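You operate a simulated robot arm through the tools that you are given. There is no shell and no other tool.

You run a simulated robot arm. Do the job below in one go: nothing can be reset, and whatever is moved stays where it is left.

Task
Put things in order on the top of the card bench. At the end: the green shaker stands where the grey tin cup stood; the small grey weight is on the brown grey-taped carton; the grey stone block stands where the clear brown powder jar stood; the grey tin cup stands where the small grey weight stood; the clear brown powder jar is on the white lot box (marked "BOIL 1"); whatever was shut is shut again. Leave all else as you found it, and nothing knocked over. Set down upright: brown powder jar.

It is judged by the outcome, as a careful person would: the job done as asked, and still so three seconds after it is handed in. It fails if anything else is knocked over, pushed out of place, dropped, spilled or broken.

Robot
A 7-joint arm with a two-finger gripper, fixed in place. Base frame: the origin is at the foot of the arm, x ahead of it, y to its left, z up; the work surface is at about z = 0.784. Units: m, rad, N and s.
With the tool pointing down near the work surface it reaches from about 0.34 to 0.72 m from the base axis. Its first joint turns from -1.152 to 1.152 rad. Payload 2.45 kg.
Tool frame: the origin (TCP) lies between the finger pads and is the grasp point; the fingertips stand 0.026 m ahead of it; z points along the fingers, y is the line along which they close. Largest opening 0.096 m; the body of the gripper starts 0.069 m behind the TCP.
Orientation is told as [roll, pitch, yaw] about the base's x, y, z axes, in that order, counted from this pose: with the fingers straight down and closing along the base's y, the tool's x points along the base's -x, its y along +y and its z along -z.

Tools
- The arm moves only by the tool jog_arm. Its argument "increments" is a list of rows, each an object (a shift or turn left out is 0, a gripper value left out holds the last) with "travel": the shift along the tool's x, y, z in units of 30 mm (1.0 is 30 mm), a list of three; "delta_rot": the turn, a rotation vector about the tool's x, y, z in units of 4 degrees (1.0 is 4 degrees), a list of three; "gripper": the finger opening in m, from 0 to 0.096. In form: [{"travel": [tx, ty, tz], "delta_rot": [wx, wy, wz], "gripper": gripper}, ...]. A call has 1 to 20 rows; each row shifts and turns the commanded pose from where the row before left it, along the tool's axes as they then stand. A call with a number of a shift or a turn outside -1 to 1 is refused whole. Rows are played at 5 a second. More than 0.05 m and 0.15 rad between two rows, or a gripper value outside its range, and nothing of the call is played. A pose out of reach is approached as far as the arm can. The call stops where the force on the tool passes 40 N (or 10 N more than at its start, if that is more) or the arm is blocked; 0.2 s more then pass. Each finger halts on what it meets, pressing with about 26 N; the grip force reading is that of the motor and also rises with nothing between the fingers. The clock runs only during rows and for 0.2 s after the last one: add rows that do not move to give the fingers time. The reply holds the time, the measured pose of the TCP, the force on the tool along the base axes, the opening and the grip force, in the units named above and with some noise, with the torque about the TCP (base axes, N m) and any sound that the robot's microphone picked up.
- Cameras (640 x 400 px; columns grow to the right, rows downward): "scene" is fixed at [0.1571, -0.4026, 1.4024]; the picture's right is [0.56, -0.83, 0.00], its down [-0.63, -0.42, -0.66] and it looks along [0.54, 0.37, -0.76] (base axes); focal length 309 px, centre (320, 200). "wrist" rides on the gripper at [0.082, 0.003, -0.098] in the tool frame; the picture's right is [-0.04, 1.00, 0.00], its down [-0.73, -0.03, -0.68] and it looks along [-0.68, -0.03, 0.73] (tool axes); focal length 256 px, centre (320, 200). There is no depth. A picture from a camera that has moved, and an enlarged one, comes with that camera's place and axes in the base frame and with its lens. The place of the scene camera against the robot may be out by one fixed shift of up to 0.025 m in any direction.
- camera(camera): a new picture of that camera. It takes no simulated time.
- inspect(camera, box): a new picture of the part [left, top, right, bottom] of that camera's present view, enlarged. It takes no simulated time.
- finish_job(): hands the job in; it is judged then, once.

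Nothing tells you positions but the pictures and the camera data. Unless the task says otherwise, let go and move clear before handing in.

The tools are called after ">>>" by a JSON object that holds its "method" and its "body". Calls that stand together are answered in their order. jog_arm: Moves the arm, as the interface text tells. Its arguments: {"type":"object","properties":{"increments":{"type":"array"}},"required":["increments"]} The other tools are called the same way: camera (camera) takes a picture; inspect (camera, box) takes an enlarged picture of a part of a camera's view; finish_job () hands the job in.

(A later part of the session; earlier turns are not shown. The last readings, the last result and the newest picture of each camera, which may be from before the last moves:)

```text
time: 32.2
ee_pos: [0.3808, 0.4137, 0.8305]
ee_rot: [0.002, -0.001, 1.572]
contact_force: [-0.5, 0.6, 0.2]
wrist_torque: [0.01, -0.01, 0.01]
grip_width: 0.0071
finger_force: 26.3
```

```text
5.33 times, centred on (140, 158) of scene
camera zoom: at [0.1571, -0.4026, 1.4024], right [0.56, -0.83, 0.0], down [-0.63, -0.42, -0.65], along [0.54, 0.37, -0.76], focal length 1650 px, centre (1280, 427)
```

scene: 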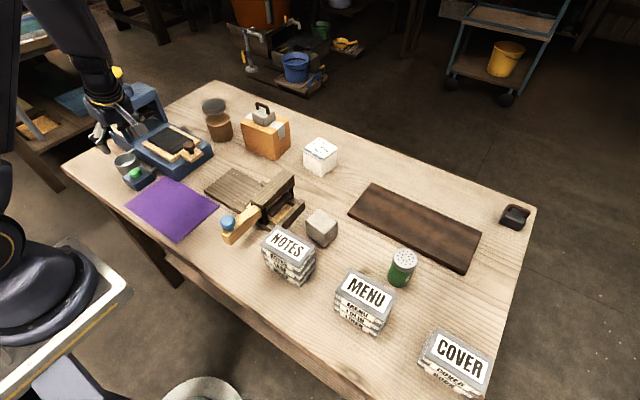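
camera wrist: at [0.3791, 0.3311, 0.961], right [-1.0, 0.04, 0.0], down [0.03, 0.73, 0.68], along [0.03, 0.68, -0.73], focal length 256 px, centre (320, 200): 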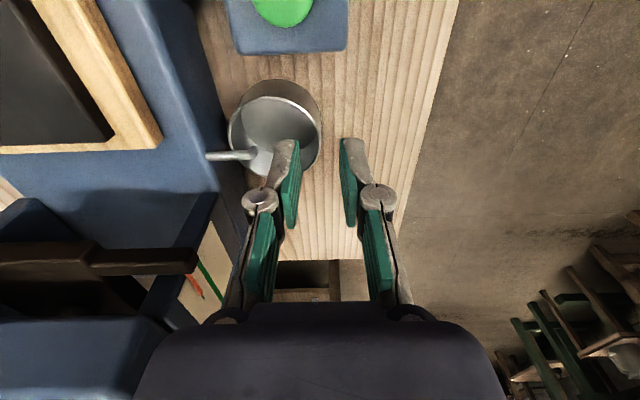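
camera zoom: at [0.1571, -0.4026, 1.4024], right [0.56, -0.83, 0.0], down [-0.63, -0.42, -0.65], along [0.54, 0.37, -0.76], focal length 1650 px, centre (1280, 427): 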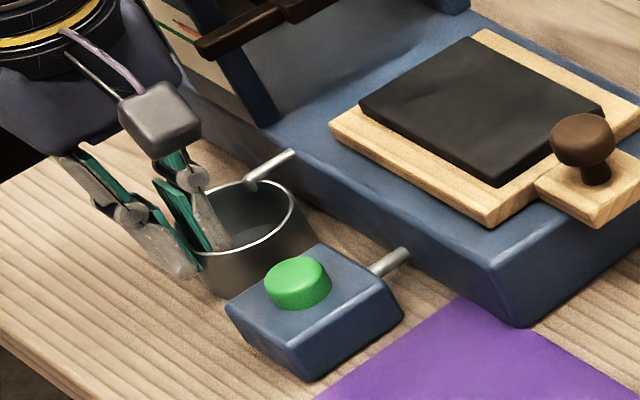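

Gripped. Lifting 1.5 mm and sliding out from under the spout toward the base.

>>> {"method": "jog_arm", "body": {"increments": [{"travel": [0, 0, -0.05]}, {"travel": [0, 0.3, 0]}, {"travel": [0, 0.4, 0]}, {"travel": [0, 0.4, 0]}, {"travel": [0, 0.3, 0]}, {}]}}

>>> {"method": "inspect", "body": {"camera": "wrist", "box": [180, 60, 420, 210]}}

>>> {"method": "inspect", "body": {"camera": "scene", "box": [90, 120, 190, 195]}}

```text
time: 33.6
ee_pos: [0.3403, 0.414, 0.8307]
ee_rot: [0.0, 0.001, 1.57]
contact_force: [-0.6, 1.0, 0.1]
wrist_torque: [-0.02, 0.01, -0.01]
grip_width: 0.0071
finger_force: 26.1
```

```text
2.67 times, centred on (300, 135) of wrist
camera zoom: at [0.3371, 0.3317, 0.9305], right [-1.0, 0.04, 0.0], down [0.03, 0.73, 0.68], along [0.03, 0.68, -0.73], focal length 683 px, centre (373, 373)
```

zoom: 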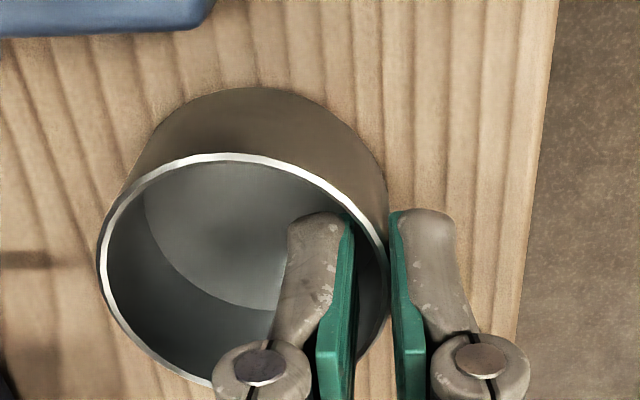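

```text
5.33 times, centred on (140, 158) of scene
camera zoom: at [0.1571, -0.4026, 1.4024], right [0.56, -0.83, 0.0], down [-0.63, -0.42, -0.65], along [0.54, 0.37, -0.76], focal length 1650 px, centre (1280, 427)
```

zoom: 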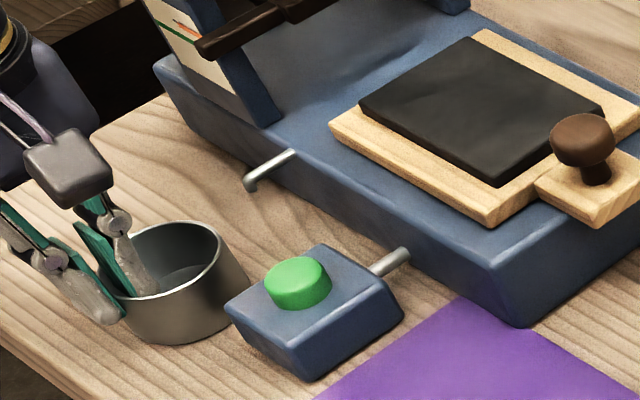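

The cup is free of the spout and level. Lifting and carrying it to the weight's old spot (0.672, -0.146).

>>> {"method": "jog_arm", "body": {"increments": [{"travel": [0, 0, -0.6]}, {"travel": [0, 0, -0.9]}, {"travel": [0, 0, -0.9]}, {"travel": [0, 0, -0.9]}, {"travel": [0, 0, -0.9]}, {"travel": [0, 0, -0.9]}, {"travel": [0.5, -0.3, 0]}, {"travel": [0.95, -0.51, 0]}, {"travel": [0.95, -0.51, 0]}, {"travel": [0.95, -0.51, 0]}, {"travel": [0.95, -0.51, 0]}, {"travel": [0.95, -0.51, 0]}, {"travel": [0.95, -0.51, 0]}, {"travel": [0.95, -0.51, 0]}, {"travel": [0.95, -0.51, 0]}, {}]}}

>>> {"method": "camera", "body": {"camera": "scene"}}

>>> {"method": "camera", "body": {"camera": "wrist"}}

```text
time: 37.0
ee_pos: [0.4705, 0.1684, 0.9827]
ee_rot: [0.001, 0.001, 1.57]
contact_force: [-0.3, -0.6, -0.6]
wrist_torque: [-0.01, 0.03, 0.01]
grip_width: 0.007
finger_force: 25.8
```

```text
taken
```

scene: 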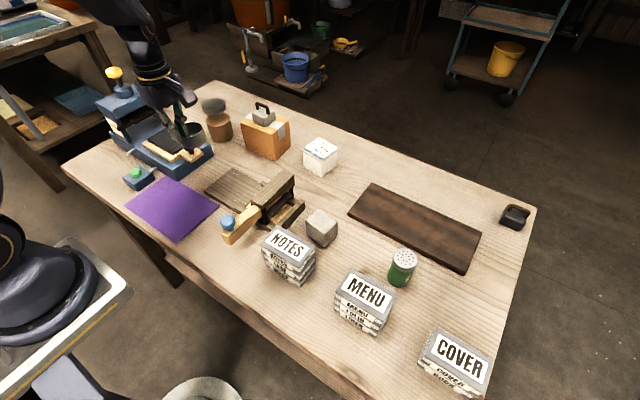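

```text
taken
camera wrist: at [0.4677, 0.0869, 1.0827], right [-1.0, 0.04, 0.0], down [0.03, 0.73, 0.68], along [0.03, 0.68, -0.73], focal length 256 px, centre (320, 200)
```

wrist: 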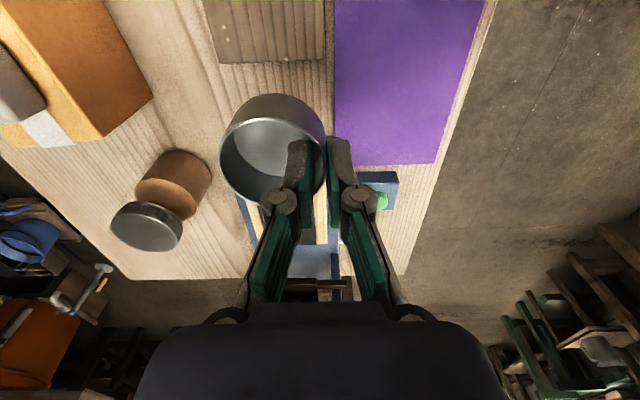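

>>> {"method": "jog_arm", "body": {"increments": [{"travel": [0.953, -0.52, 0]}, {"travel": [0.953, -0.52, 0]}, {"travel": [0.953, -0.52, 0]}, {"travel": [0.953, -0.52, 0]}, {"travel": [0.953, -0.52, 0]}, {"travel": [0.953, -0.52, 0]}, {"travel": [0.953, -0.52, 0]}, {"travel": [0.953, -0.52, 0]}, {"travel": [0.953, -0.52, 0]}, {"travel": [0.953, -0.52, 0]}, {"travel": [0.953, -0.52, 0]}, {}, {}]}}

>>> {"method": "camera", "body": {"camera": "scene"}}

>>> {"method": "camera", "body": {"camera": "wrist"}}

```text
time: 39.8
ee_pos: [0.642, -0.1441, 0.9853]
ee_rot: [0.0, 0.001, 1.571]
contact_force: [-1.1, 0.3, -1.0]
wrist_torque: [-0.01, 0.06, 0.02]
grip_width: 0.0068
finger_force: 26.1
```

```text
taken
```

scene: 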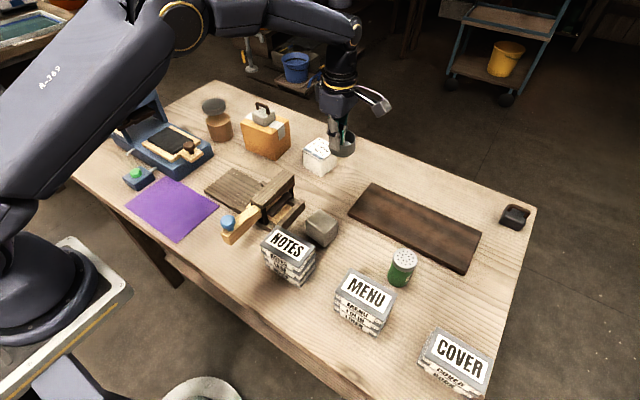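

```text
taken
camera wrist: at [0.6399, -0.2249, 1.0841], right [-1.0, 0.04, 0.0], down [0.03, 0.73, 0.68], along [0.03, 0.68, -0.73], focal length 256 px, centre (320, 200)
```

wrist: 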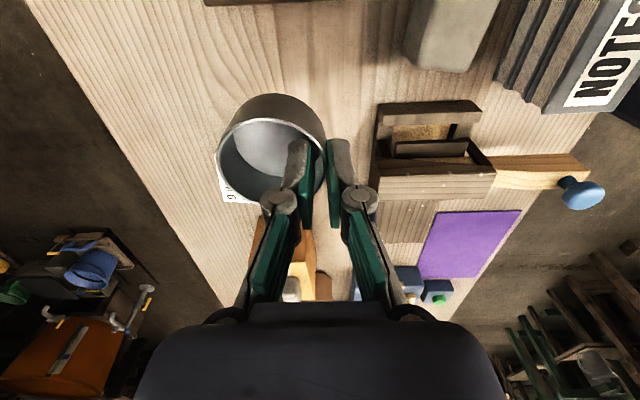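

>>> {"method": "inspect", "body": {"camera": "wrist", "box": [190, 80, 350, 220]}}

>>> {"method": "inspect", "body": {"camera": "scene", "box": [290, 100, 400, 215]}}

```text
2.86 times, centred on (270, 150) of wrist
camera zoom: at [0.6399, -0.2249, 1.0841], right [-1.0, 0.04, 0.0], down [0.03, 0.73, 0.68], along [0.03, 0.68, -0.73], focal length 731 px, centre (463, 343)
```

zoom: 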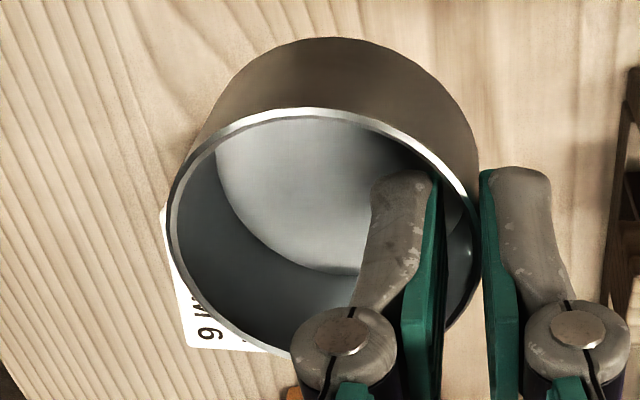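

```text
3.48 times, centred on (345, 158) of scene
camera zoom: at [0.1571, -0.4026, 1.4024], right [0.56, -0.83, 0.0], down [-0.63, -0.42, -0.65], along [0.54, 0.37, -0.76], focal length 1076 px, centre (233, 348)
```

zoom: 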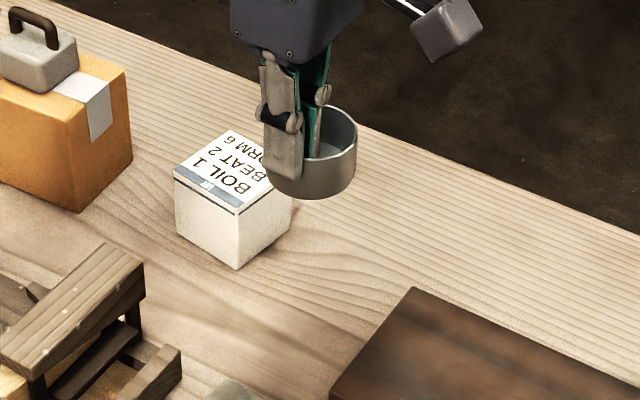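

Cup centre is about (0.669, -0.148); I'll nudge 2 mm and lower it to the bench.

>>> {"method": "jog_arm", "body": {"increments": [{"travel": [-0.08, -0.08, 0.5]}, {"travel": [0, 0, 0.9]}, {"travel": [0, 0, 0.9]}, {"travel": [0, 0, 0.9]}, {"travel": [0, 0, 0.9]}, {"travel": [0, 0, 0.6]}, {"travel": [0, 0, 0.25]}, {}, {}]}}

>>> {"method": "inspect", "body": {"camera": "scene", "box": [290, 120, 400, 215]}}

>>> {"method": "camera", "body": {"camera": "wrist"}}

```text
time: 41.8
ee_pos: [0.6452, -0.1418, 0.8378]
ee_rot: [-0.001, -0.001, 1.57]
contact_force: [0.1, 0.1, 0.0]
wrist_torque: [0.0, 0.01, 0.01]
grip_width: 0.0068
finger_force: 26.2
```

```text
4.21 times, centred on (345, 168) of scene
camera zoom: at [0.1571, -0.4026, 1.4024], right [0.56, -0.83, 0.0], down [-0.63, -0.42, -0.65], along [0.54, 0.37, -0.76], focal length 1302 px, centre (215, 337)
```

zoom: 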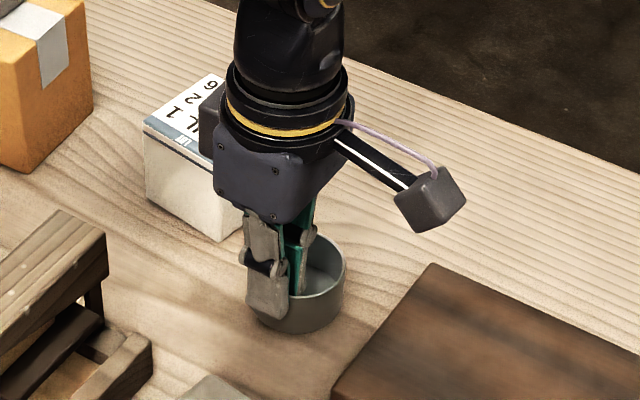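

```text
taken
camera wrist: at [0.6431, -0.2235, 0.9358], right [-1.0, 0.04, 0.0], down [0.03, 0.73, 0.68], along [0.03, 0.68, -0.73], focal length 256 px, centre (320, 200)
```

wrist: 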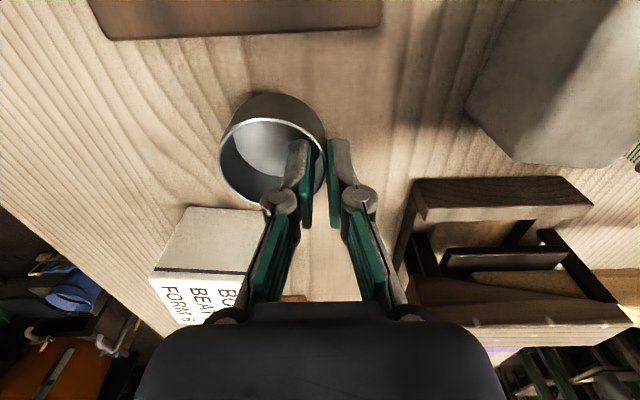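

>>> {"method": "jog_arm", "body": {"increments": [{"travel": [0, 0, 0.15]}, {}, {"travel": [0, 0, 0.08]}, {}]}}

```text
time: 42.8
ee_pos: [0.645, -0.1414, 0.8309]
ee_rot: [0.0, 0.002, 1.571]
contact_force: [-0.6, -0.2, -0.5]
wrist_torque: [0.01, 0.02, 0.0]
grip_width: 0.0069
finger_force: 26.3
```

>>> {"method": "jog_arm", "body": {"increments": [{"travel": [0, 0, 0.05]}, {}]}}

>>> {"method": "jog_arm", "body": {"increments": [{"travel": [0, 0, 0.05]}, {}]}}

```text
time: 43.4
ee_pos: [0.6439, -0.1417, 0.8312]
ee_rot: [-0.003, 0.002, 1.571]
contact_force: [-3.6, 1.7, 12.6]
wrist_torque: [0.15, 0.19, 0.02]
grip_width: 0.007
finger_force: 26.0
```

```text
time: 44.0
ee_pos: [0.646, -0.1432, 0.8288]
ee_rot: [-0.003, 0.001, 1.572]
contact_force: [-5.3, 0.0, 23.2]
wrist_torque: [0.04, 0.14, 0.04]
grip_width: 0.0068
finger_force: 25.7
```

Contact. Backing off slightly, then opening just enough and rising.

>>> {"method": "jog_arm", "body": {"increments": [{"travel": [0, 0, -0.06]}, {"gripper": 0.012}, {"gripper": 0.018}, {}, {"travel": [0, 0, -0.4]}, {"travel": [0, 0, -0.6]}, {"travel": [0, 0, -0.9]}, {"travel": [0, 0, -0.9]}, {"travel": [0, 0, -0.9]}, {}]}}

>>> {"method": "inspect", "body": {"camera": "scene", "box": [290, 120, 400, 215]}}

>>> {"method": "camera", "body": {"camera": "wrist"}}

```text
time: 46.2
ee_pos: [0.6448, -0.1429, 0.9401]
ee_rot: [0.001, 0.001, 1.571]
contact_force: [-0.1, -1.2, 0.7]
wrist_torque: [-0.02, -0.02, 0.01]
grip_width: 0.0181
finger_force: 0.0
```

```text
4.21 times, centred on (345, 168) of scene
camera zoom: at [0.1571, -0.4026, 1.4024], right [0.56, -0.83, 0.0], down [-0.63, -0.42, -0.66], along [0.54, 0.37, -0.76], focal length 1302 px, centre (215, 337)
```

zoom: 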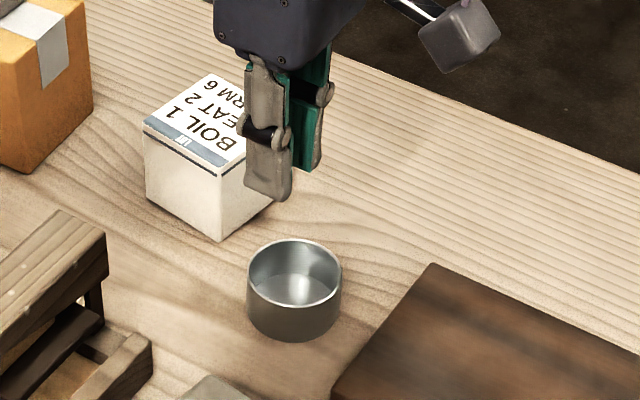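

```text
taken
camera wrist: at [0.6421, -0.2245, 1.0392], right [-1.0, 0.04, 0.0], down [0.03, 0.73, 0.68], along [0.03, 0.68, -0.73], focal length 256 px, centre (320, 200)
```

wrist: 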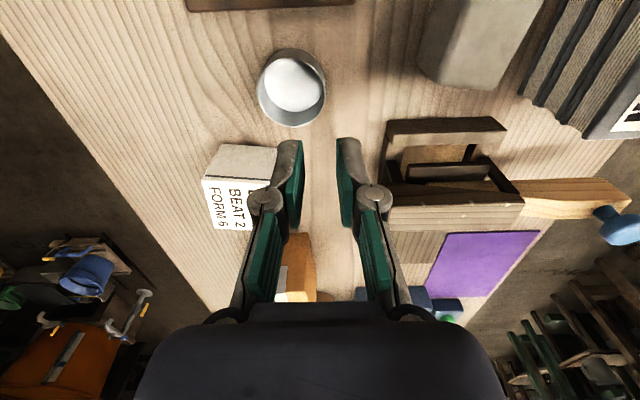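

The cup stands at (0.670, -0.146), as planned. Next the shaker: rotating the wrist back and moving to view it.

>>> {"method": "jog_arm", "body": {"increments": [{"travel": [0, 0, -0.1], "delta_rot": [0, 0, 1]}, {"travel": [0, 0, -0.1], "delta_rot": [0, 0, 1]}, {"travel": [0, 0, -0.1], "delta_rot": [0, 0, 1]}, {"travel": [0, 0, -0.1], "delta_rot": [0, 0, 1]}, {"travel": [0, 0, -0.1], "delta_rot": [0, 0, 1]}, {"travel": [0, 0, -0.1], "delta_rot": [0, 0, 1]}, {"travel": [0, 0, -0.1], "delta_rot": [0, 0, 1]}, {"travel": [0, 0, -0.1], "delta_rot": [0, 0, 1]}, {"travel": [0, 0, -0.1], "delta_rot": [0, 0, 1]}, {"travel": [0, 0, -0.1], "delta_rot": [0, 0, 1]}, {"travel": [0, 0, -0.1], "delta_rot": [0, 0, 1]}, {"travel": [0, 0, -0.1], "delta_rot": [0, 0, 1]}, {"travel": [0, 0, -0.1], "delta_rot": [0, 0, 1]}, {"travel": [0, 0, -0.1], "delta_rot": [0, 0, 1]}, {"travel": [0, 0, -0.1], "delta_rot": [0, 0, 1]}, {"travel": [0, 0, -0.1], "delta_rot": [0, 0, 1]}, {"travel": [0, 0, -0.1], "delta_rot": [0, 0, 1]}, {"travel": [0, 0, -0.1], "delta_rot": [0, 0, 1]}, {"travel": [0, 0, -0.1], "delta_rot": [0, 0, 1]}, {"travel": [0, 0, -0.1], "delta_rot": [0, 0, 1]}]}}

>>> {"method": "jog_arm", "body": {"increments": [{"delta_rot": [0, 0, 1], "gripper": 0.08}, {"delta_rot": [0, 0, 1]}, {"delta_rot": [0, 0, 0.5]}, {"travel": [0.8, -0.8, 0]}, {"travel": [0.8, -0.8, 0]}, {"travel": [0.8, -0.8, 0]}, {"travel": [0.8, -0.8, 0]}, {"travel": [0.8, -0.8, 0]}, {"travel": [0.8, -0.8, 0]}, {"travel": [0.8, -0.8, 0]}, {"travel": [0.8, -0.8, 0]}, {"travel": [0.8, -0.8, 0]}, {}]}}

>>> {"method": "camera", "body": {"camera": "wrist"}}

>>> {"method": "camera", "body": {"camera": "scene"}}

```text
time: 50.4
ee_pos: [0.6451, -0.1418, 1.0007]
ee_rot: [0.0, 0.001, 0.173]
contact_force: [-0.2, 0.9, 0.8]
wrist_torque: [-0.02, -0.02, -0.03]
grip_width: 0.018
finger_force: 0.1
```

```text
time: 53.2
ee_pos: [0.4278, -0.3579, 0.9991]
ee_rot: [0.0, -0.001, 0.0]
contact_force: [0.7, 0.5, 0.2]
wrist_torque: [0.02, 0.02, 0.0]
grip_width: 0.0799
finger_force: 0.1
```

```text
taken
camera wrist: at [0.3464, -0.3548, 1.0972], right [0.04, 1.0, 0.0], down [0.73, -0.03, 0.68], along [0.68, -0.03, -0.73], focal length 256 px, centre (320, 200)
```

wrist: 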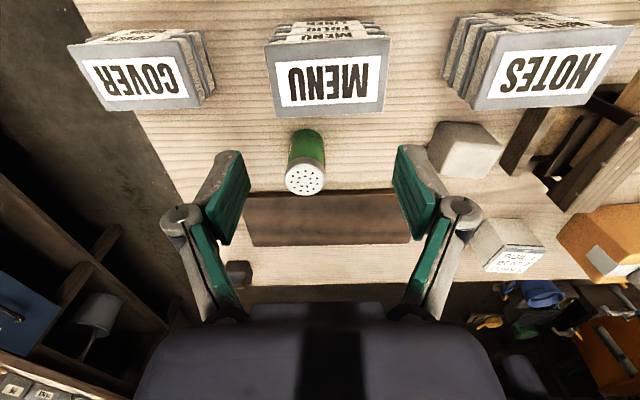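

```text
taken
```

scene: 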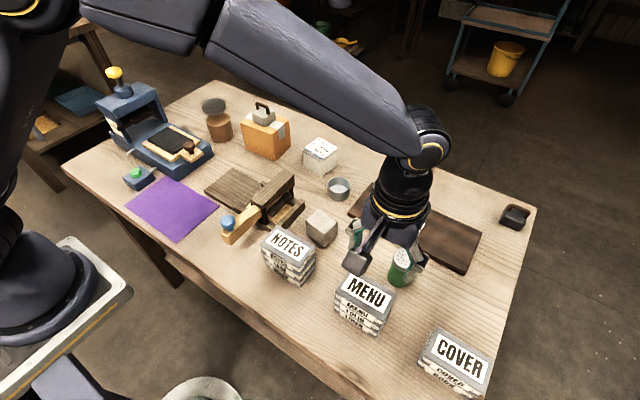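

>>> {"method": "inspect", "body": {"camera": "wrist", "box": [240, 30, 400, 210]}}

>>> {"method": "inspect", "body": {"camera": "wrist", "box": [270, 120, 350, 200]}}

>>> {"method": "inspect", "body": {"camera": "wrist", "box": [410, 100, 530, 200]}}

```text
2.22 times, centred on (320, 120) of wrist
camera zoom: at [0.3464, -0.3548, 1.0972], right [0.04, 1.0, 0.0], down [0.73, -0.03, 0.68], along [0.68, -0.03, -0.73], focal length 569 px, centre (320, 378)
```

zoom: 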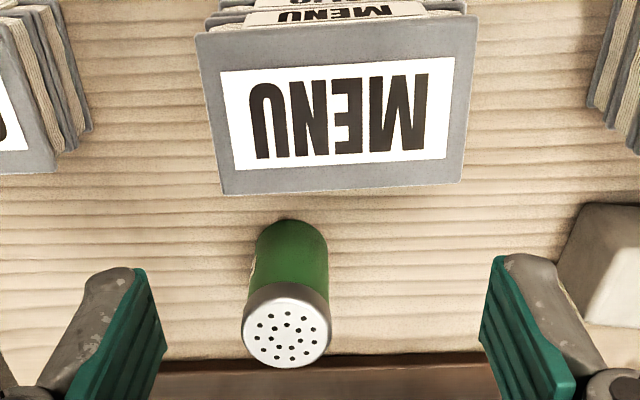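

```text
5.00 times, centred on (310, 160) of wrist
camera zoom: at [0.3464, -0.3548, 1.0972], right [0.04, 1.0, 0.0], down [0.73, -0.03, 0.68], along [0.68, -0.03, -0.73], focal length 1280 px, centre (370, 400)
```

zoom: 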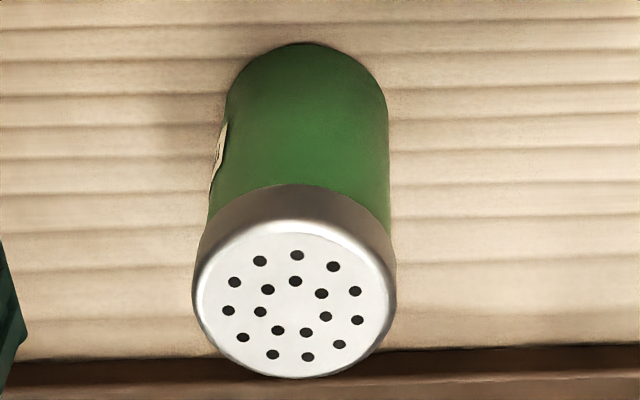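

```text
4.00 times, centred on (470, 150) of wrist
camera zoom: at [0.3464, -0.3548, 1.0972], right [0.04, 1.0, 0.0], down [0.73, -0.03, 0.68], along [0.68, -0.03, -0.73], focal length 1024 px, centre (-280, 400)
```

zoom: 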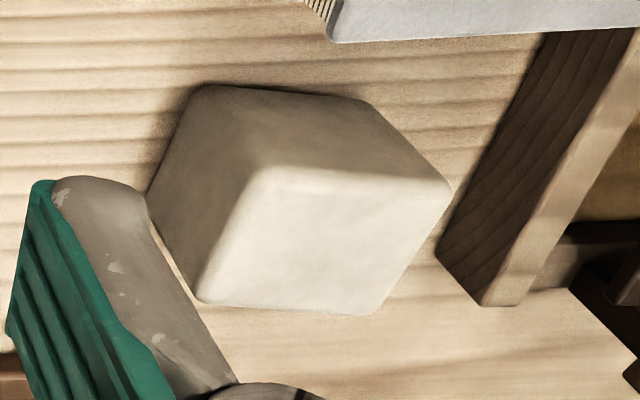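

The shaker is at about (0.529, -0.380): body Ø 42 mm, cap Ø 46 mm, 82 mm tall. Going above it.

>>> {"method": "jog_arm", "body": {"increments": [{"travel": [-0.84, -0.18, 0.3]}, {"travel": [-0.84, -0.18, 0.6]}, {"travel": [-0.84, -0.19, 0.6]}, {"travel": [-0.85, -0.19, 0.6]}, {"travel": [0, 0, 0.5]}, {}, {}]}}

>>> {"method": "inspect", "body": {"camera": "wrist", "box": [200, 50, 440, 250]}}

>>> {"method": "inspect", "body": {"camera": "scene", "box": [340, 190, 460, 310]}}

```text
time: 54.8
ee_pos: [0.5303, -0.3798, 0.9216]
ee_rot: [0.001, -0.001, 0.0]
contact_force: [0.8, 0.1, 0.7]
wrist_torque: [0.01, 0.01, 0.0]
grip_width: 0.0797
finger_force: 0.0
```

```text
2.00 times, centred on (320, 150) of wrist
camera zoom: at [0.4489, -0.3768, 1.0196], right [0.04, 1.0, 0.0], down [0.73, -0.03, 0.68], along [0.68, -0.03, -0.73], focal length 512 px, centre (320, 300)
```

zoom: 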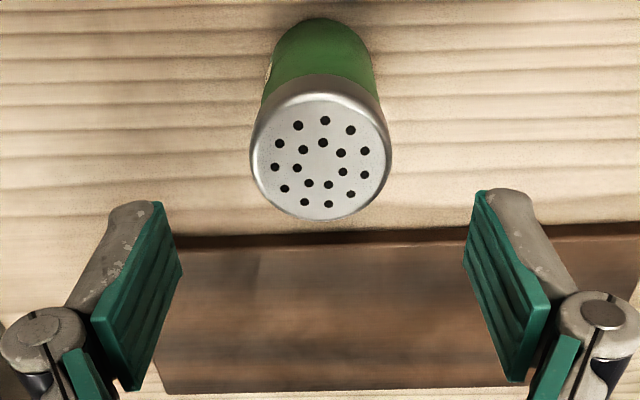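

```text
3.33 times, centred on (400, 250) of scene
camera zoom: at [0.1571, -0.4026, 1.4024], right [0.56, -0.83, 0.0], down [-0.63, -0.42, -0.66], along [0.54, 0.37, -0.76], focal length 1031 px, centre (53, 33)
```

zoom: 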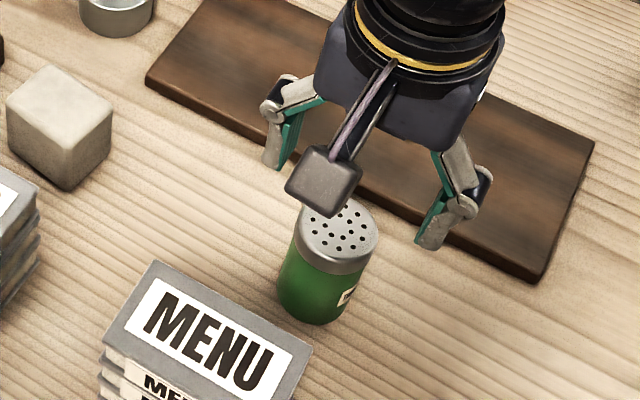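

Centred on the cap. Descending, closing, and checking.

>>> {"method": "jog_arm", "body": {"increments": [{"travel": [0.07, 0, 0.6], "gripper": 0.07}, {"travel": [0, 0, 0.7]}, {"travel": [0, 0, 0.7]}, {"travel": [0, 0, 0.55]}, {}, {"gripper": 0.03}, {}, {}, {}]}}

>>> {"method": "inspect", "body": {"camera": "wrist", "box": [200, 50, 440, 250]}}

>>> {"method": "inspect", "body": {"camera": "scene", "box": [340, 190, 460, 310]}}

```text
time: 56.8
ee_pos: [0.5302, -0.3794, 0.8451]
ee_rot: [-0.001, -0.001, 0.001]
contact_force: [0.4, -0.5, 0.2]
wrist_torque: [0.0, -0.02, 0.01]
grip_width: 0.0451
finger_force: 26.3
```

```text
2.00 times, centred on (320, 150) of wrist
camera zoom: at [0.4497, -0.376, 0.9442], right [0.04, 1.0, 0.0], down [0.73, -0.03, 0.68], along [0.68, -0.03, -0.73], focal length 512 px, centre (320, 300)
```

zoom: 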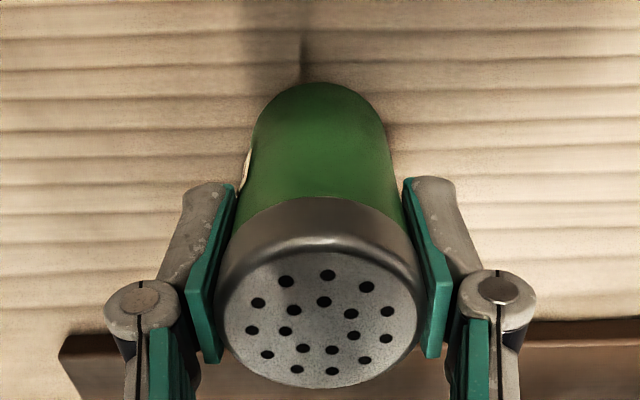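

```text
3.33 times, centred on (400, 250) of scene
camera zoom: at [0.1571, -0.4026, 1.4024], right [0.56, -0.83, 0.0], down [-0.63, -0.42, -0.66], along [0.54, 0.37, -0.76], focal length 1031 px, centre (53, 33)
```

zoom: 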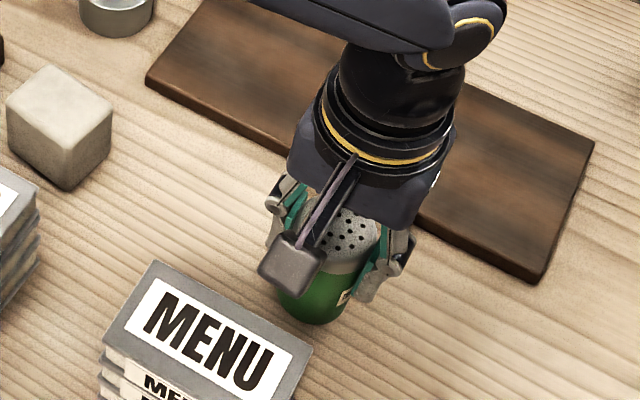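

Gripped at the cap (45 mm). Lifting clear and carrying toward the cup's old place.

>>> {"method": "jog_arm", "body": {"increments": [{"travel": [0, 0, -0.4]}, {"travel": [0, 0, -0.9]}, {"travel": [0, 0, -0.9]}, {"travel": [0, 0, -0.9]}, {"travel": [0, 0, -0.9]}, {"travel": [0, 0, -0.9]}, {"travel": [0, 0, -0.5]}, {"travel": [0.1, 0.6, 0]}, {"travel": [0.167, 0.98, 0]}, {"travel": [0.167, 0.98, 0]}, {"travel": [0.167, 0.98, 0]}, {"travel": [0.167, 0.98, 0]}, {"travel": [0.167, 0.98, 0]}, {"travel": [0.167, 0.98, 0]}, {"travel": [0.167, 0.98, 0]}, {}]}}

>>> {"method": "camera", "body": {"camera": "wrist"}}

>>> {"method": "camera", "body": {"camera": "scene"}}

```text
time: 60.2
ee_pos: [0.4899, -0.1565, 1.007]
ee_rot: [0.001, -0.001, -0.001]
contact_force: [0.1, 0.3, -1.8]
wrist_torque: [0.02, 0.01, 0.0]
grip_width: 0.0448
finger_force: 25.8
```

```text
taken
camera wrist: at [0.4087, -0.1531, 1.1056], right [0.04, 1.0, 0.0], down [0.73, -0.03, 0.68], along [0.68, -0.03, -0.73], focal length 256 px, centre (320, 200)
```

wrist: 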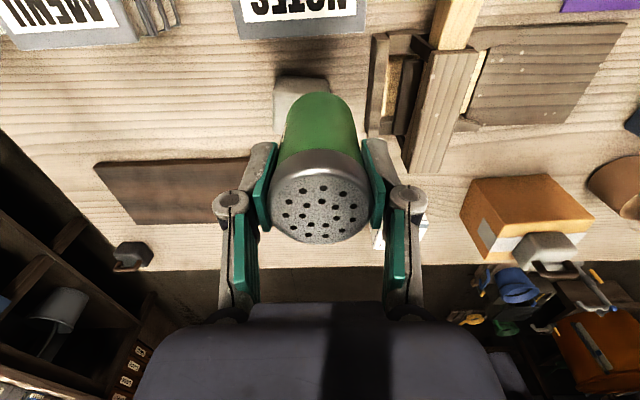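

```text
taken
```

scene: 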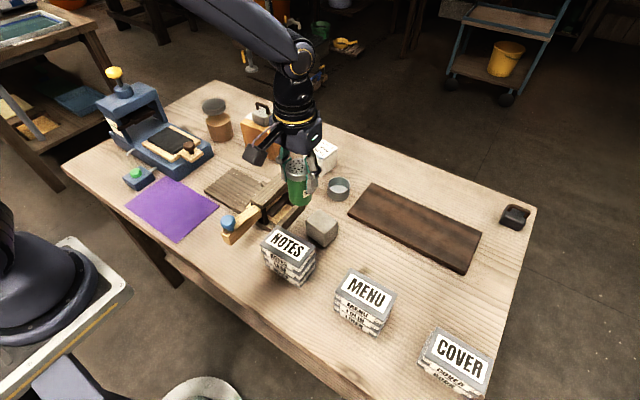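

>>> {"method": "jog_arm", "body": {"increments": [{"travel": [0.16, 0.949, 0]}, {"travel": [0.16, 0.949, 0]}, {"travel": [0.16, 0.949, 0]}, {"travel": [0.16, 0.949, 0]}, {"travel": [0.16, 0.949, 0]}, {"travel": [0.16, 0.949, 0]}, {"travel": [0.16, 0.949, 0]}, {"travel": [0.16, 0.949, 0]}, {"travel": [0.16, 0.949, 0]}, {"travel": [0.16, 0.949, 0]}, {"travel": [0.16, 0.949, 0]}, {"travel": [0.16, 0.949, 0]}, {"travel": [0.16, 0.949, 0]}, {"travel": [0.16, 0.949, 0]}, {"travel": [0.16, 0.949, 0]}, {"travel": [0.16, 0.949, 0]}, {"travel": [0.16, 0.949, 0]}, {"travel": [0.16, 0.949, 0]}, {"travel": [0.16, 0.949, 0]}, {"travel": [0.16, 0.949, 0]}]}}

>>> {"method": "camera", "body": {"camera": "wrist"}}

>>> {"method": "camera", "body": {"camera": "scene"}}

```text
time: 64.4
ee_pos: [0.3948, 0.4138, 1.0077]
ee_rot: [0.001, -0.002, -0.001]
contact_force: [1.0, 0.5, -0.6]
wrist_torque: [-0.04, 0.01, 0.01]
grip_width: 0.0452
finger_force: 26.3
```

```text
taken
camera wrist: at [0.313, 0.4164, 1.1062], right [0.04, 1.0, 0.0], down [0.73, -0.03, 0.68], along [0.68, -0.03, -0.73], focal length 256 px, centre (320, 200)
```

wrist: 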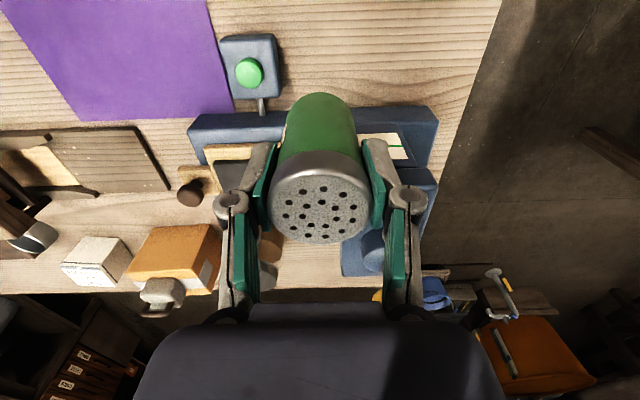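

```text
taken
```

scene: 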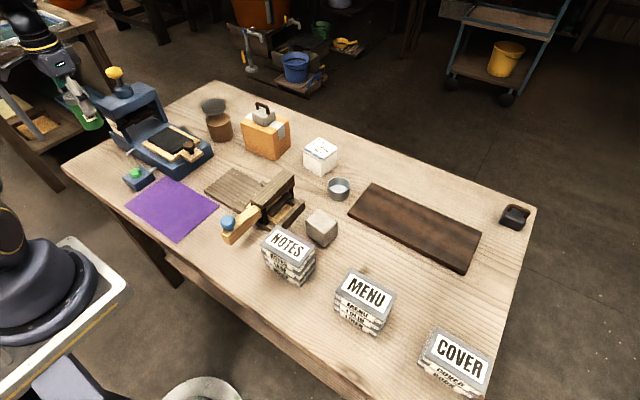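

The shaker is over the target, 5 mm clear of the spout end by my estimate. Lowering to just above the spout height first to check.

>>> {"method": "jog_arm", "body": {"increments": [{"travel": [0, 0, 0.8]}, {"travel": [0, 0, 0.8]}, {"travel": [0, 0, 0.8]}, {"travel": [0, 0, 0.7]}, {}, {}]}}

>>> {"method": "inspect", "body": {"camera": "wrist", "box": [200, 50, 440, 250]}}

>>> {"method": "inspect", "body": {"camera": "scene", "box": [80, 100, 190, 200]}}

```text
time: 65.8
ee_pos: [0.3934, 0.4131, 0.9144]
ee_rot: [0.0, 0.0, -0.001]
contact_force: [0.5, -0.4, -0.8]
wrist_torque: [0.02, -0.03, 0.0]
grip_width: 0.045
finger_force: 26.4
```

```text
2.00 times, centred on (320, 150) of wrist
camera zoom: at [0.3131, 0.4159, 1.0131], right [0.04, 1.0, 0.0], down [0.73, -0.03, 0.68], along [0.68, -0.03, -0.73], focal length 512 px, centre (320, 300)
```

zoom: 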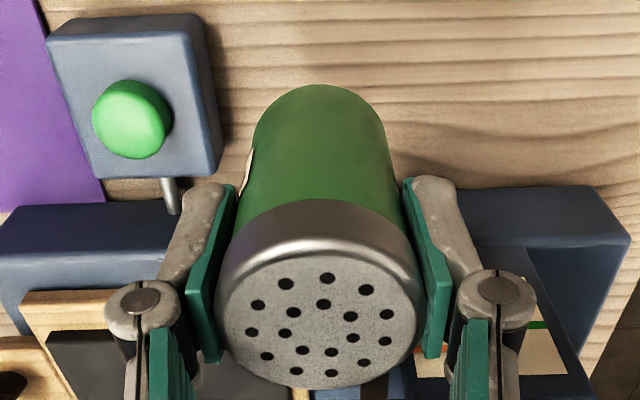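

```text
4.00 times, centred on (135, 150) of scene
camera zoom: at [0.1571, -0.4026, 1.4024], right [0.56, -0.83, 0.0], down [-0.63, -0.42, -0.65], along [0.54, 0.37, -0.76], focal length 1237 px, centre (1060, 400)
```

zoom: 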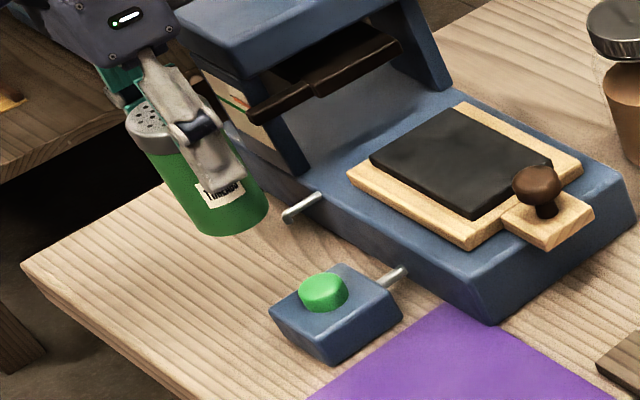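

>>> {"method": "jog_arm", "body": {"increments": [{"travel": [0, 0, 0.5]}, {"travel": [0, 0, 0.5]}, {"travel": [0, 0, 0.5]}, {"travel": [0, 0, 0.4]}, {}, {}]}}

>>> {"method": "inspect", "body": {"camera": "wrist", "box": [200, 50, 440, 250]}}

>>> {"method": "inspect", "body": {"camera": "scene", "box": [90, 120, 190, 200]}}

```text
time: 67.2
ee_pos: [0.3926, 0.4124, 0.8568]
ee_rot: [0.0, -0.001, -0.001]
contact_force: [1.1, 0.6, -1.2]
wrist_torque: [-0.01, 0.04, -0.01]
grip_width: 0.0454
finger_force: 26.2
```

```text
2.00 times, centred on (320, 150) of wrist
camera zoom: at [0.3122, 0.4165, 0.9552], right [0.04, 1.0, 0.0], down [0.73, -0.03, 0.68], along [0.68, -0.03, -0.73], focal length 512 px, centre (320, 300)
```

zoom: 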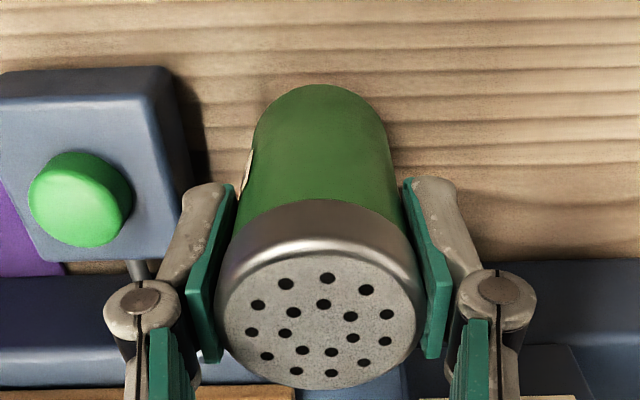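

```text
5.00 times, centred on (140, 160) of scene
camera zoom: at [0.1571, -0.4026, 1.4024], right [0.56, -0.83, 0.0], down [-0.63, -0.42, -0.65], along [0.54, 0.37, -0.76], focal length 1546 px, centre (1220, 400)
```

zoom: 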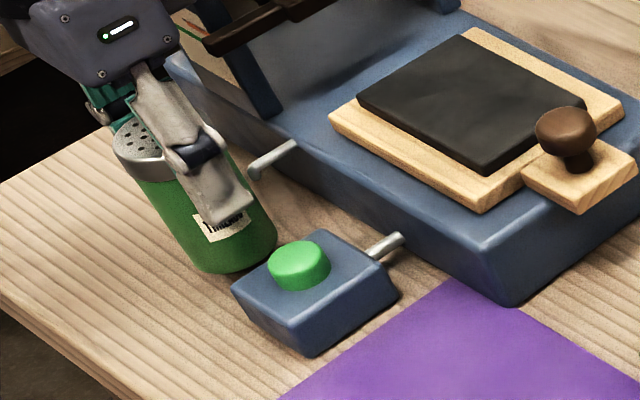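

There's about 6 mm between shaker and spout. I'll nudge 3 mm nearer the cup's exact spot, then lower to contact.

>>> {"method": "jog_arm", "body": {"increments": [{"travel": [-0.1, 0, 0]}, {}, {"travel": [0, 0, 0.25]}, {}, {"travel": [0, 0, 0.08]}, {}]}}

>>> {"method": "inspect", "body": {"camera": "scene", "box": [90, 120, 190, 200]}}

```text
time: 68.6
ee_pos: [0.3956, 0.413, 0.8476]
ee_rot: [0.0, 0.001, 0.0]
contact_force: [0.1, -0.5, -0.6]
wrist_torque: [-0.04, 0.0, 0.0]
grip_width: 0.0452
finger_force: 26.1
```

```text
5.00 times, centred on (140, 160) of scene
camera zoom: at [0.1571, -0.4026, 1.4024], right [0.56, -0.83, 0.0], down [-0.63, -0.42, -0.65], along [0.54, 0.37, -0.76], focal length 1546 px, centre (1220, 400)
```

zoom: 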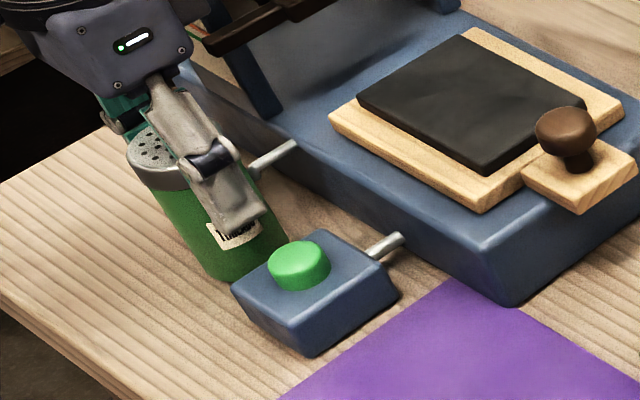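

>>> {"method": "jog_arm", "body": {"increments": [{"travel": [0, 0, 0.07]}, {}]}}

>>> {"method": "jog_arm", "body": {"increments": [{"travel": [0, 0, 0.05]}, {}]}}

```text
time: 69.2
ee_pos: [0.3955, 0.4127, 0.8463]
ee_rot: [-0.002, 0.0, 0.001]
contact_force: [-0.8, -1.3, 3.1]
wrist_torque: [-0.06, 0.06, 0.0]
grip_width: 0.0452
finger_force: 26.3
```

```text
time: 69.8
ee_pos: [0.3961, 0.4134, 0.845]
ee_rot: [0.001, 0.001, 0.001]
contact_force: [-3.4, -4.3, 19.6]
wrist_torque: [-0.29, 0.25, 0.03]
grip_width: 0.0451
finger_force: 26.1
```

In contact. Releasing and rising straight up.

>>> {"method": "jog_arm", "body": {"increments": [{"travel": [0, 0, -0.05]}, {"gripper": 0.05}, {"gripper": 0.056}, {"gripper": 0.06}, {}, {"travel": [0, 0, -0.3]}, {"travel": [0, 0, -0.7]}, {"travel": [0, 0, -0.9]}, {"travel": [0, 0, -0.9]}, {"travel": [0, 0, -0.9]}, {"travel": [0, 0, -0.9]}, {"travel": [0, 0, -0.9]}, {}]}}

>>> {"method": "camera", "body": {"camera": "wrist"}}

>>> {"method": "inspect", "body": {"camera": "scene", "box": [90, 120, 190, 200]}}

```text
time: 72.6
ee_pos: [0.3981, 0.4124, 1.0106]
ee_rot: [0.0, 0.001, 0.0]
contact_force: [-0.2, -0.2, 0.6]
wrist_torque: [0.04, 0.02, -0.01]
grip_width: 0.0601
finger_force: 0.0
```

```text
taken
camera wrist: at [0.3167, 0.416, 1.1095], right [0.04, 1.0, 0.0], down [0.73, -0.03, 0.68], along [0.68, -0.03, -0.73], focal length 256 px, centre (320, 200)
```

wrist: 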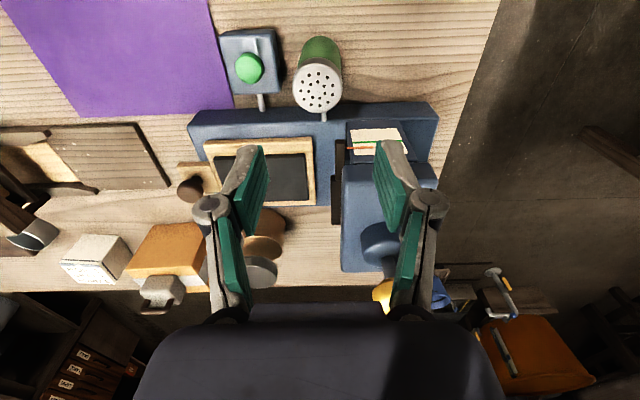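

```text
5.00 times, centred on (140, 160) of scene
camera zoom: at [0.1571, -0.4026, 1.4024], right [0.56, -0.83, 0.0], down [-0.63, -0.42, -0.66], along [0.54, 0.37, -0.76], focal length 1546 px, centre (1220, 400)
```

zoom: 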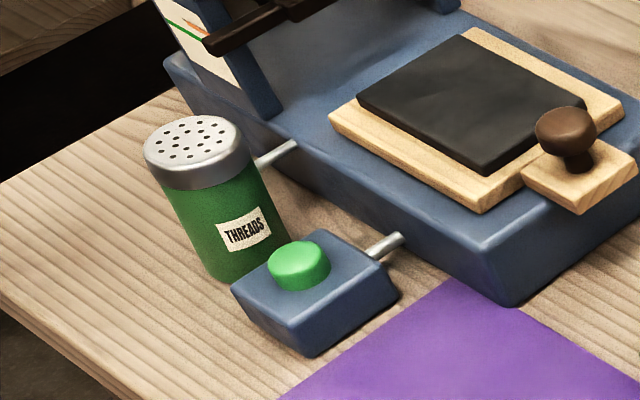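

The shaker stands upright beside the spout. Next the jar: I'll move back away from the press head and get a good view of it.

>>> {"method": "jog_arm", "body": {"increments": [{"travel": [0, -0.9, 0], "gripper": 0.096}, {"travel": [0, -0.9, 0]}, {"travel": [0, -0.9, 0]}, {"travel": [0, -0.9, 0]}, {"travel": [0, -0.9, 0]}, {"travel": [-0.8, 0, 0]}, {"travel": [-0.8, 0, 0]}, {"travel": [-0.8, 0, 0]}, {"travel": [-0.8, 0, 0]}, {}]}}

>>> {"method": "camera", "body": {"camera": "wrist"}}

>>> {"method": "inspect", "body": {"camera": "wrist", "box": [320, 80, 440, 200]}}

```text
time: 74.8
ee_pos: [0.4944, 0.2784, 1.008]
ee_rot: [0.001, -0.002, 0.0]
contact_force: [-0.7, -0.9, 0.1]
wrist_torque: [-0.01, 0.01, -0.02]
grip_width: 0.0963
finger_force: 0.0
```

```text
taken
camera wrist: at [0.4135, 0.2828, 1.1078], right [0.04, 1.0, 0.0], down [0.73, -0.03, 0.68], along [0.68, -0.03, -0.73], focal length 256 px, centre (320, 200)
```

wrist: 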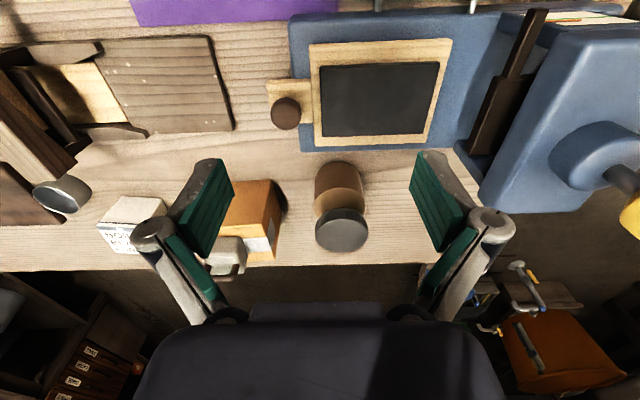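

```text
3.33 times, centred on (380, 140) of wrist
camera zoom: at [0.4135, 0.2828, 1.1078], right [0.04, 1.0, 0.0], down [0.73, -0.03, 0.68], along [0.68, -0.03, -0.73], focal length 853 px, centre (120, 400)
```

zoom: 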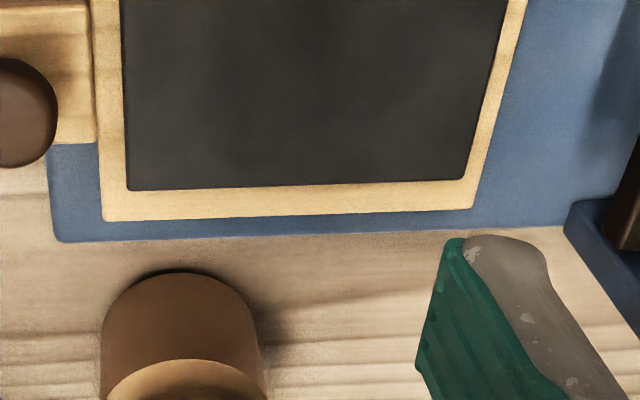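

>>> {"method": "inspect", "body": {"camera": "wrist", "box": [280, 145, 400, 265]}}

>>> {"method": "inspect", "body": {"camera": "scene", "box": [180, 70, 300, 170]}}

```text
3.33 times, centred on (340, 205) of wrist
camera zoom: at [0.4135, 0.2828, 1.1078], right [0.04, 1.0, 0.0], down [0.73, -0.03, 0.68], along [0.68, -0.03, -0.73], focal length 853 px, centre (253, 183)
```

zoom: 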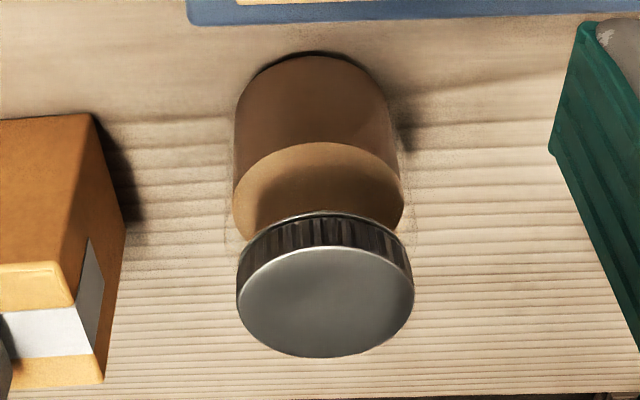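

```text
4.00 times, centred on (240, 120) of scene
camera zoom: at [0.1571, -0.4026, 1.4024], right [0.56, -0.83, 0.0], down [-0.63, -0.42, -0.66], along [0.54, 0.37, -0.76], focal length 1237 px, centre (640, 520)
```

zoom: 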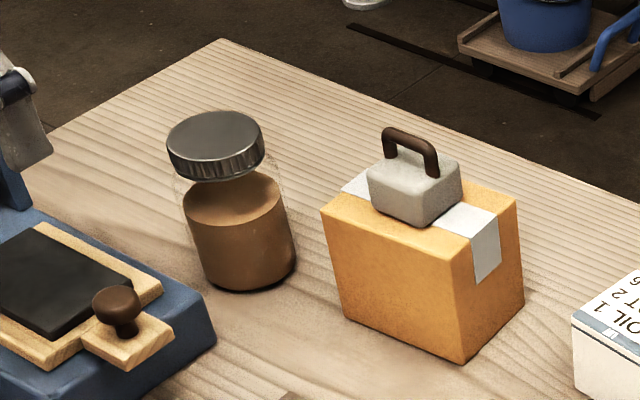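

The jar is Ø ≈ 78 mm, centre about (0.675, 0.302), top z ≈ 0.894. It's near the reach limit, so I'll tilt the tool 15° outward and come in from above with fully open fingers.

>>> {"method": "jog_arm", "body": {"increments": [{"delta_rot": [0, -0.9375, 0]}, {"delta_rot": [0, -0.9375, 0]}, {"delta_rot": [0, -0.9375, 0]}, {"delta_rot": [0, -0.9375, 0]}, {"travel": [-0.759, 0.112, 0.49]}, {"travel": [-0.759, 0.112, 0.49]}, {"travel": [-0.759, 0.112, 0.49]}, {"travel": [-0.759, 0.112, 0.49]}, {"travel": [-0.759, 0.112, 0.49]}, {"travel": [-0.759, 0.112, 0.49]}, {"travel": [-0.759, 0.112, 0.49]}, {}, {}]}}

>>> {"method": "camera", "body": {"camera": "wrist"}}

>>> {"method": "camera", "body": {"camera": "scene"}}

```text
time: 77.6
ee_pos: [0.6742, 0.3003, 0.9509]
ee_rot: [0.0, -0.262, -0.002]
contact_force: [-0.6, 0.1, -1.1]
wrist_torque: [0.03, -0.05, 0.05]
grip_width: 0.0959
finger_force: 0.0
```

```text
taken
camera wrist: at [0.5704, 0.3046, 1.0257], right [0.04, 1.0, 0.01], down [0.53, -0.03, 0.85], along [0.85, -0.03, -0.53], focal length 256 px, centre (320, 200)
```

wrist: 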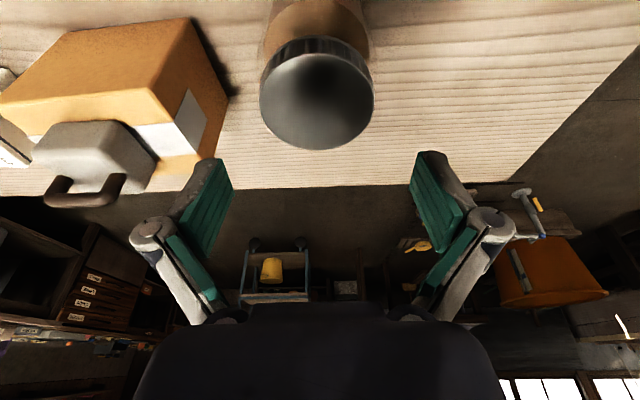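

```text
taken
```

scene: 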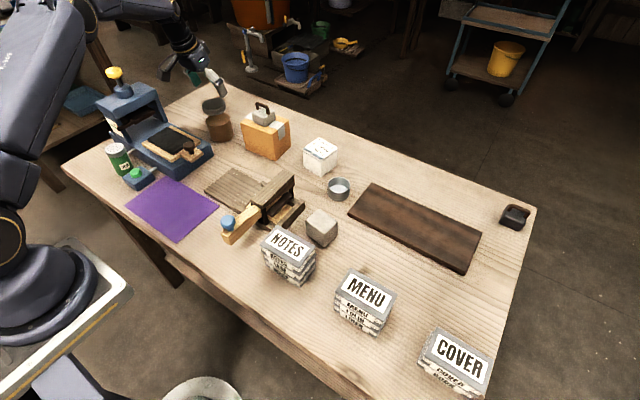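

>>> {"method": "inspect", "body": {"camera": "wrist", "box": [230, 0, 410, 160]}}

>>> {"method": "inspect", "body": {"camera": "scene", "box": [170, 40, 290, 160]}}

```text
2.50 times, centred on (320, 80) of wrist
camera zoom: at [0.5704, 0.3046, 1.0257], right [0.04, 1.0, 0.01], down [0.53, -0.03, 0.85], along [0.85, -0.03, -0.53], focal length 640 px, centre (320, 500)
```

zoom: 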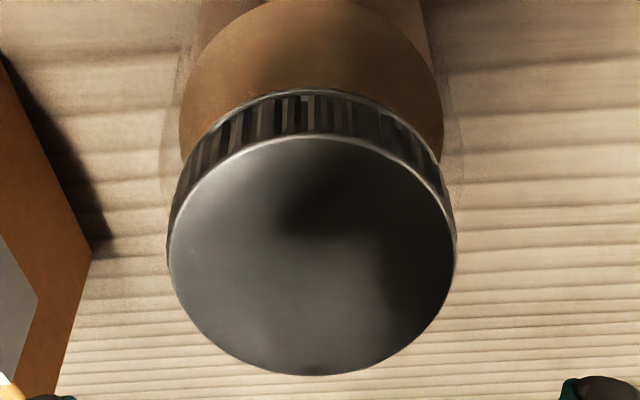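

```text
3.33 times, centred on (230, 100) of scene
camera zoom: at [0.1571, -0.4026, 1.4024], right [0.56, -0.83, 0.0], down [-0.63, -0.42, -0.66], along [0.54, 0.37, -0.76], focal length 1031 px, centre (620, 533)
```

zoom: 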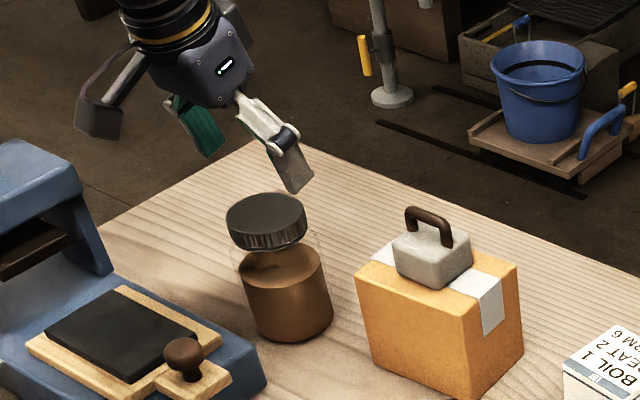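

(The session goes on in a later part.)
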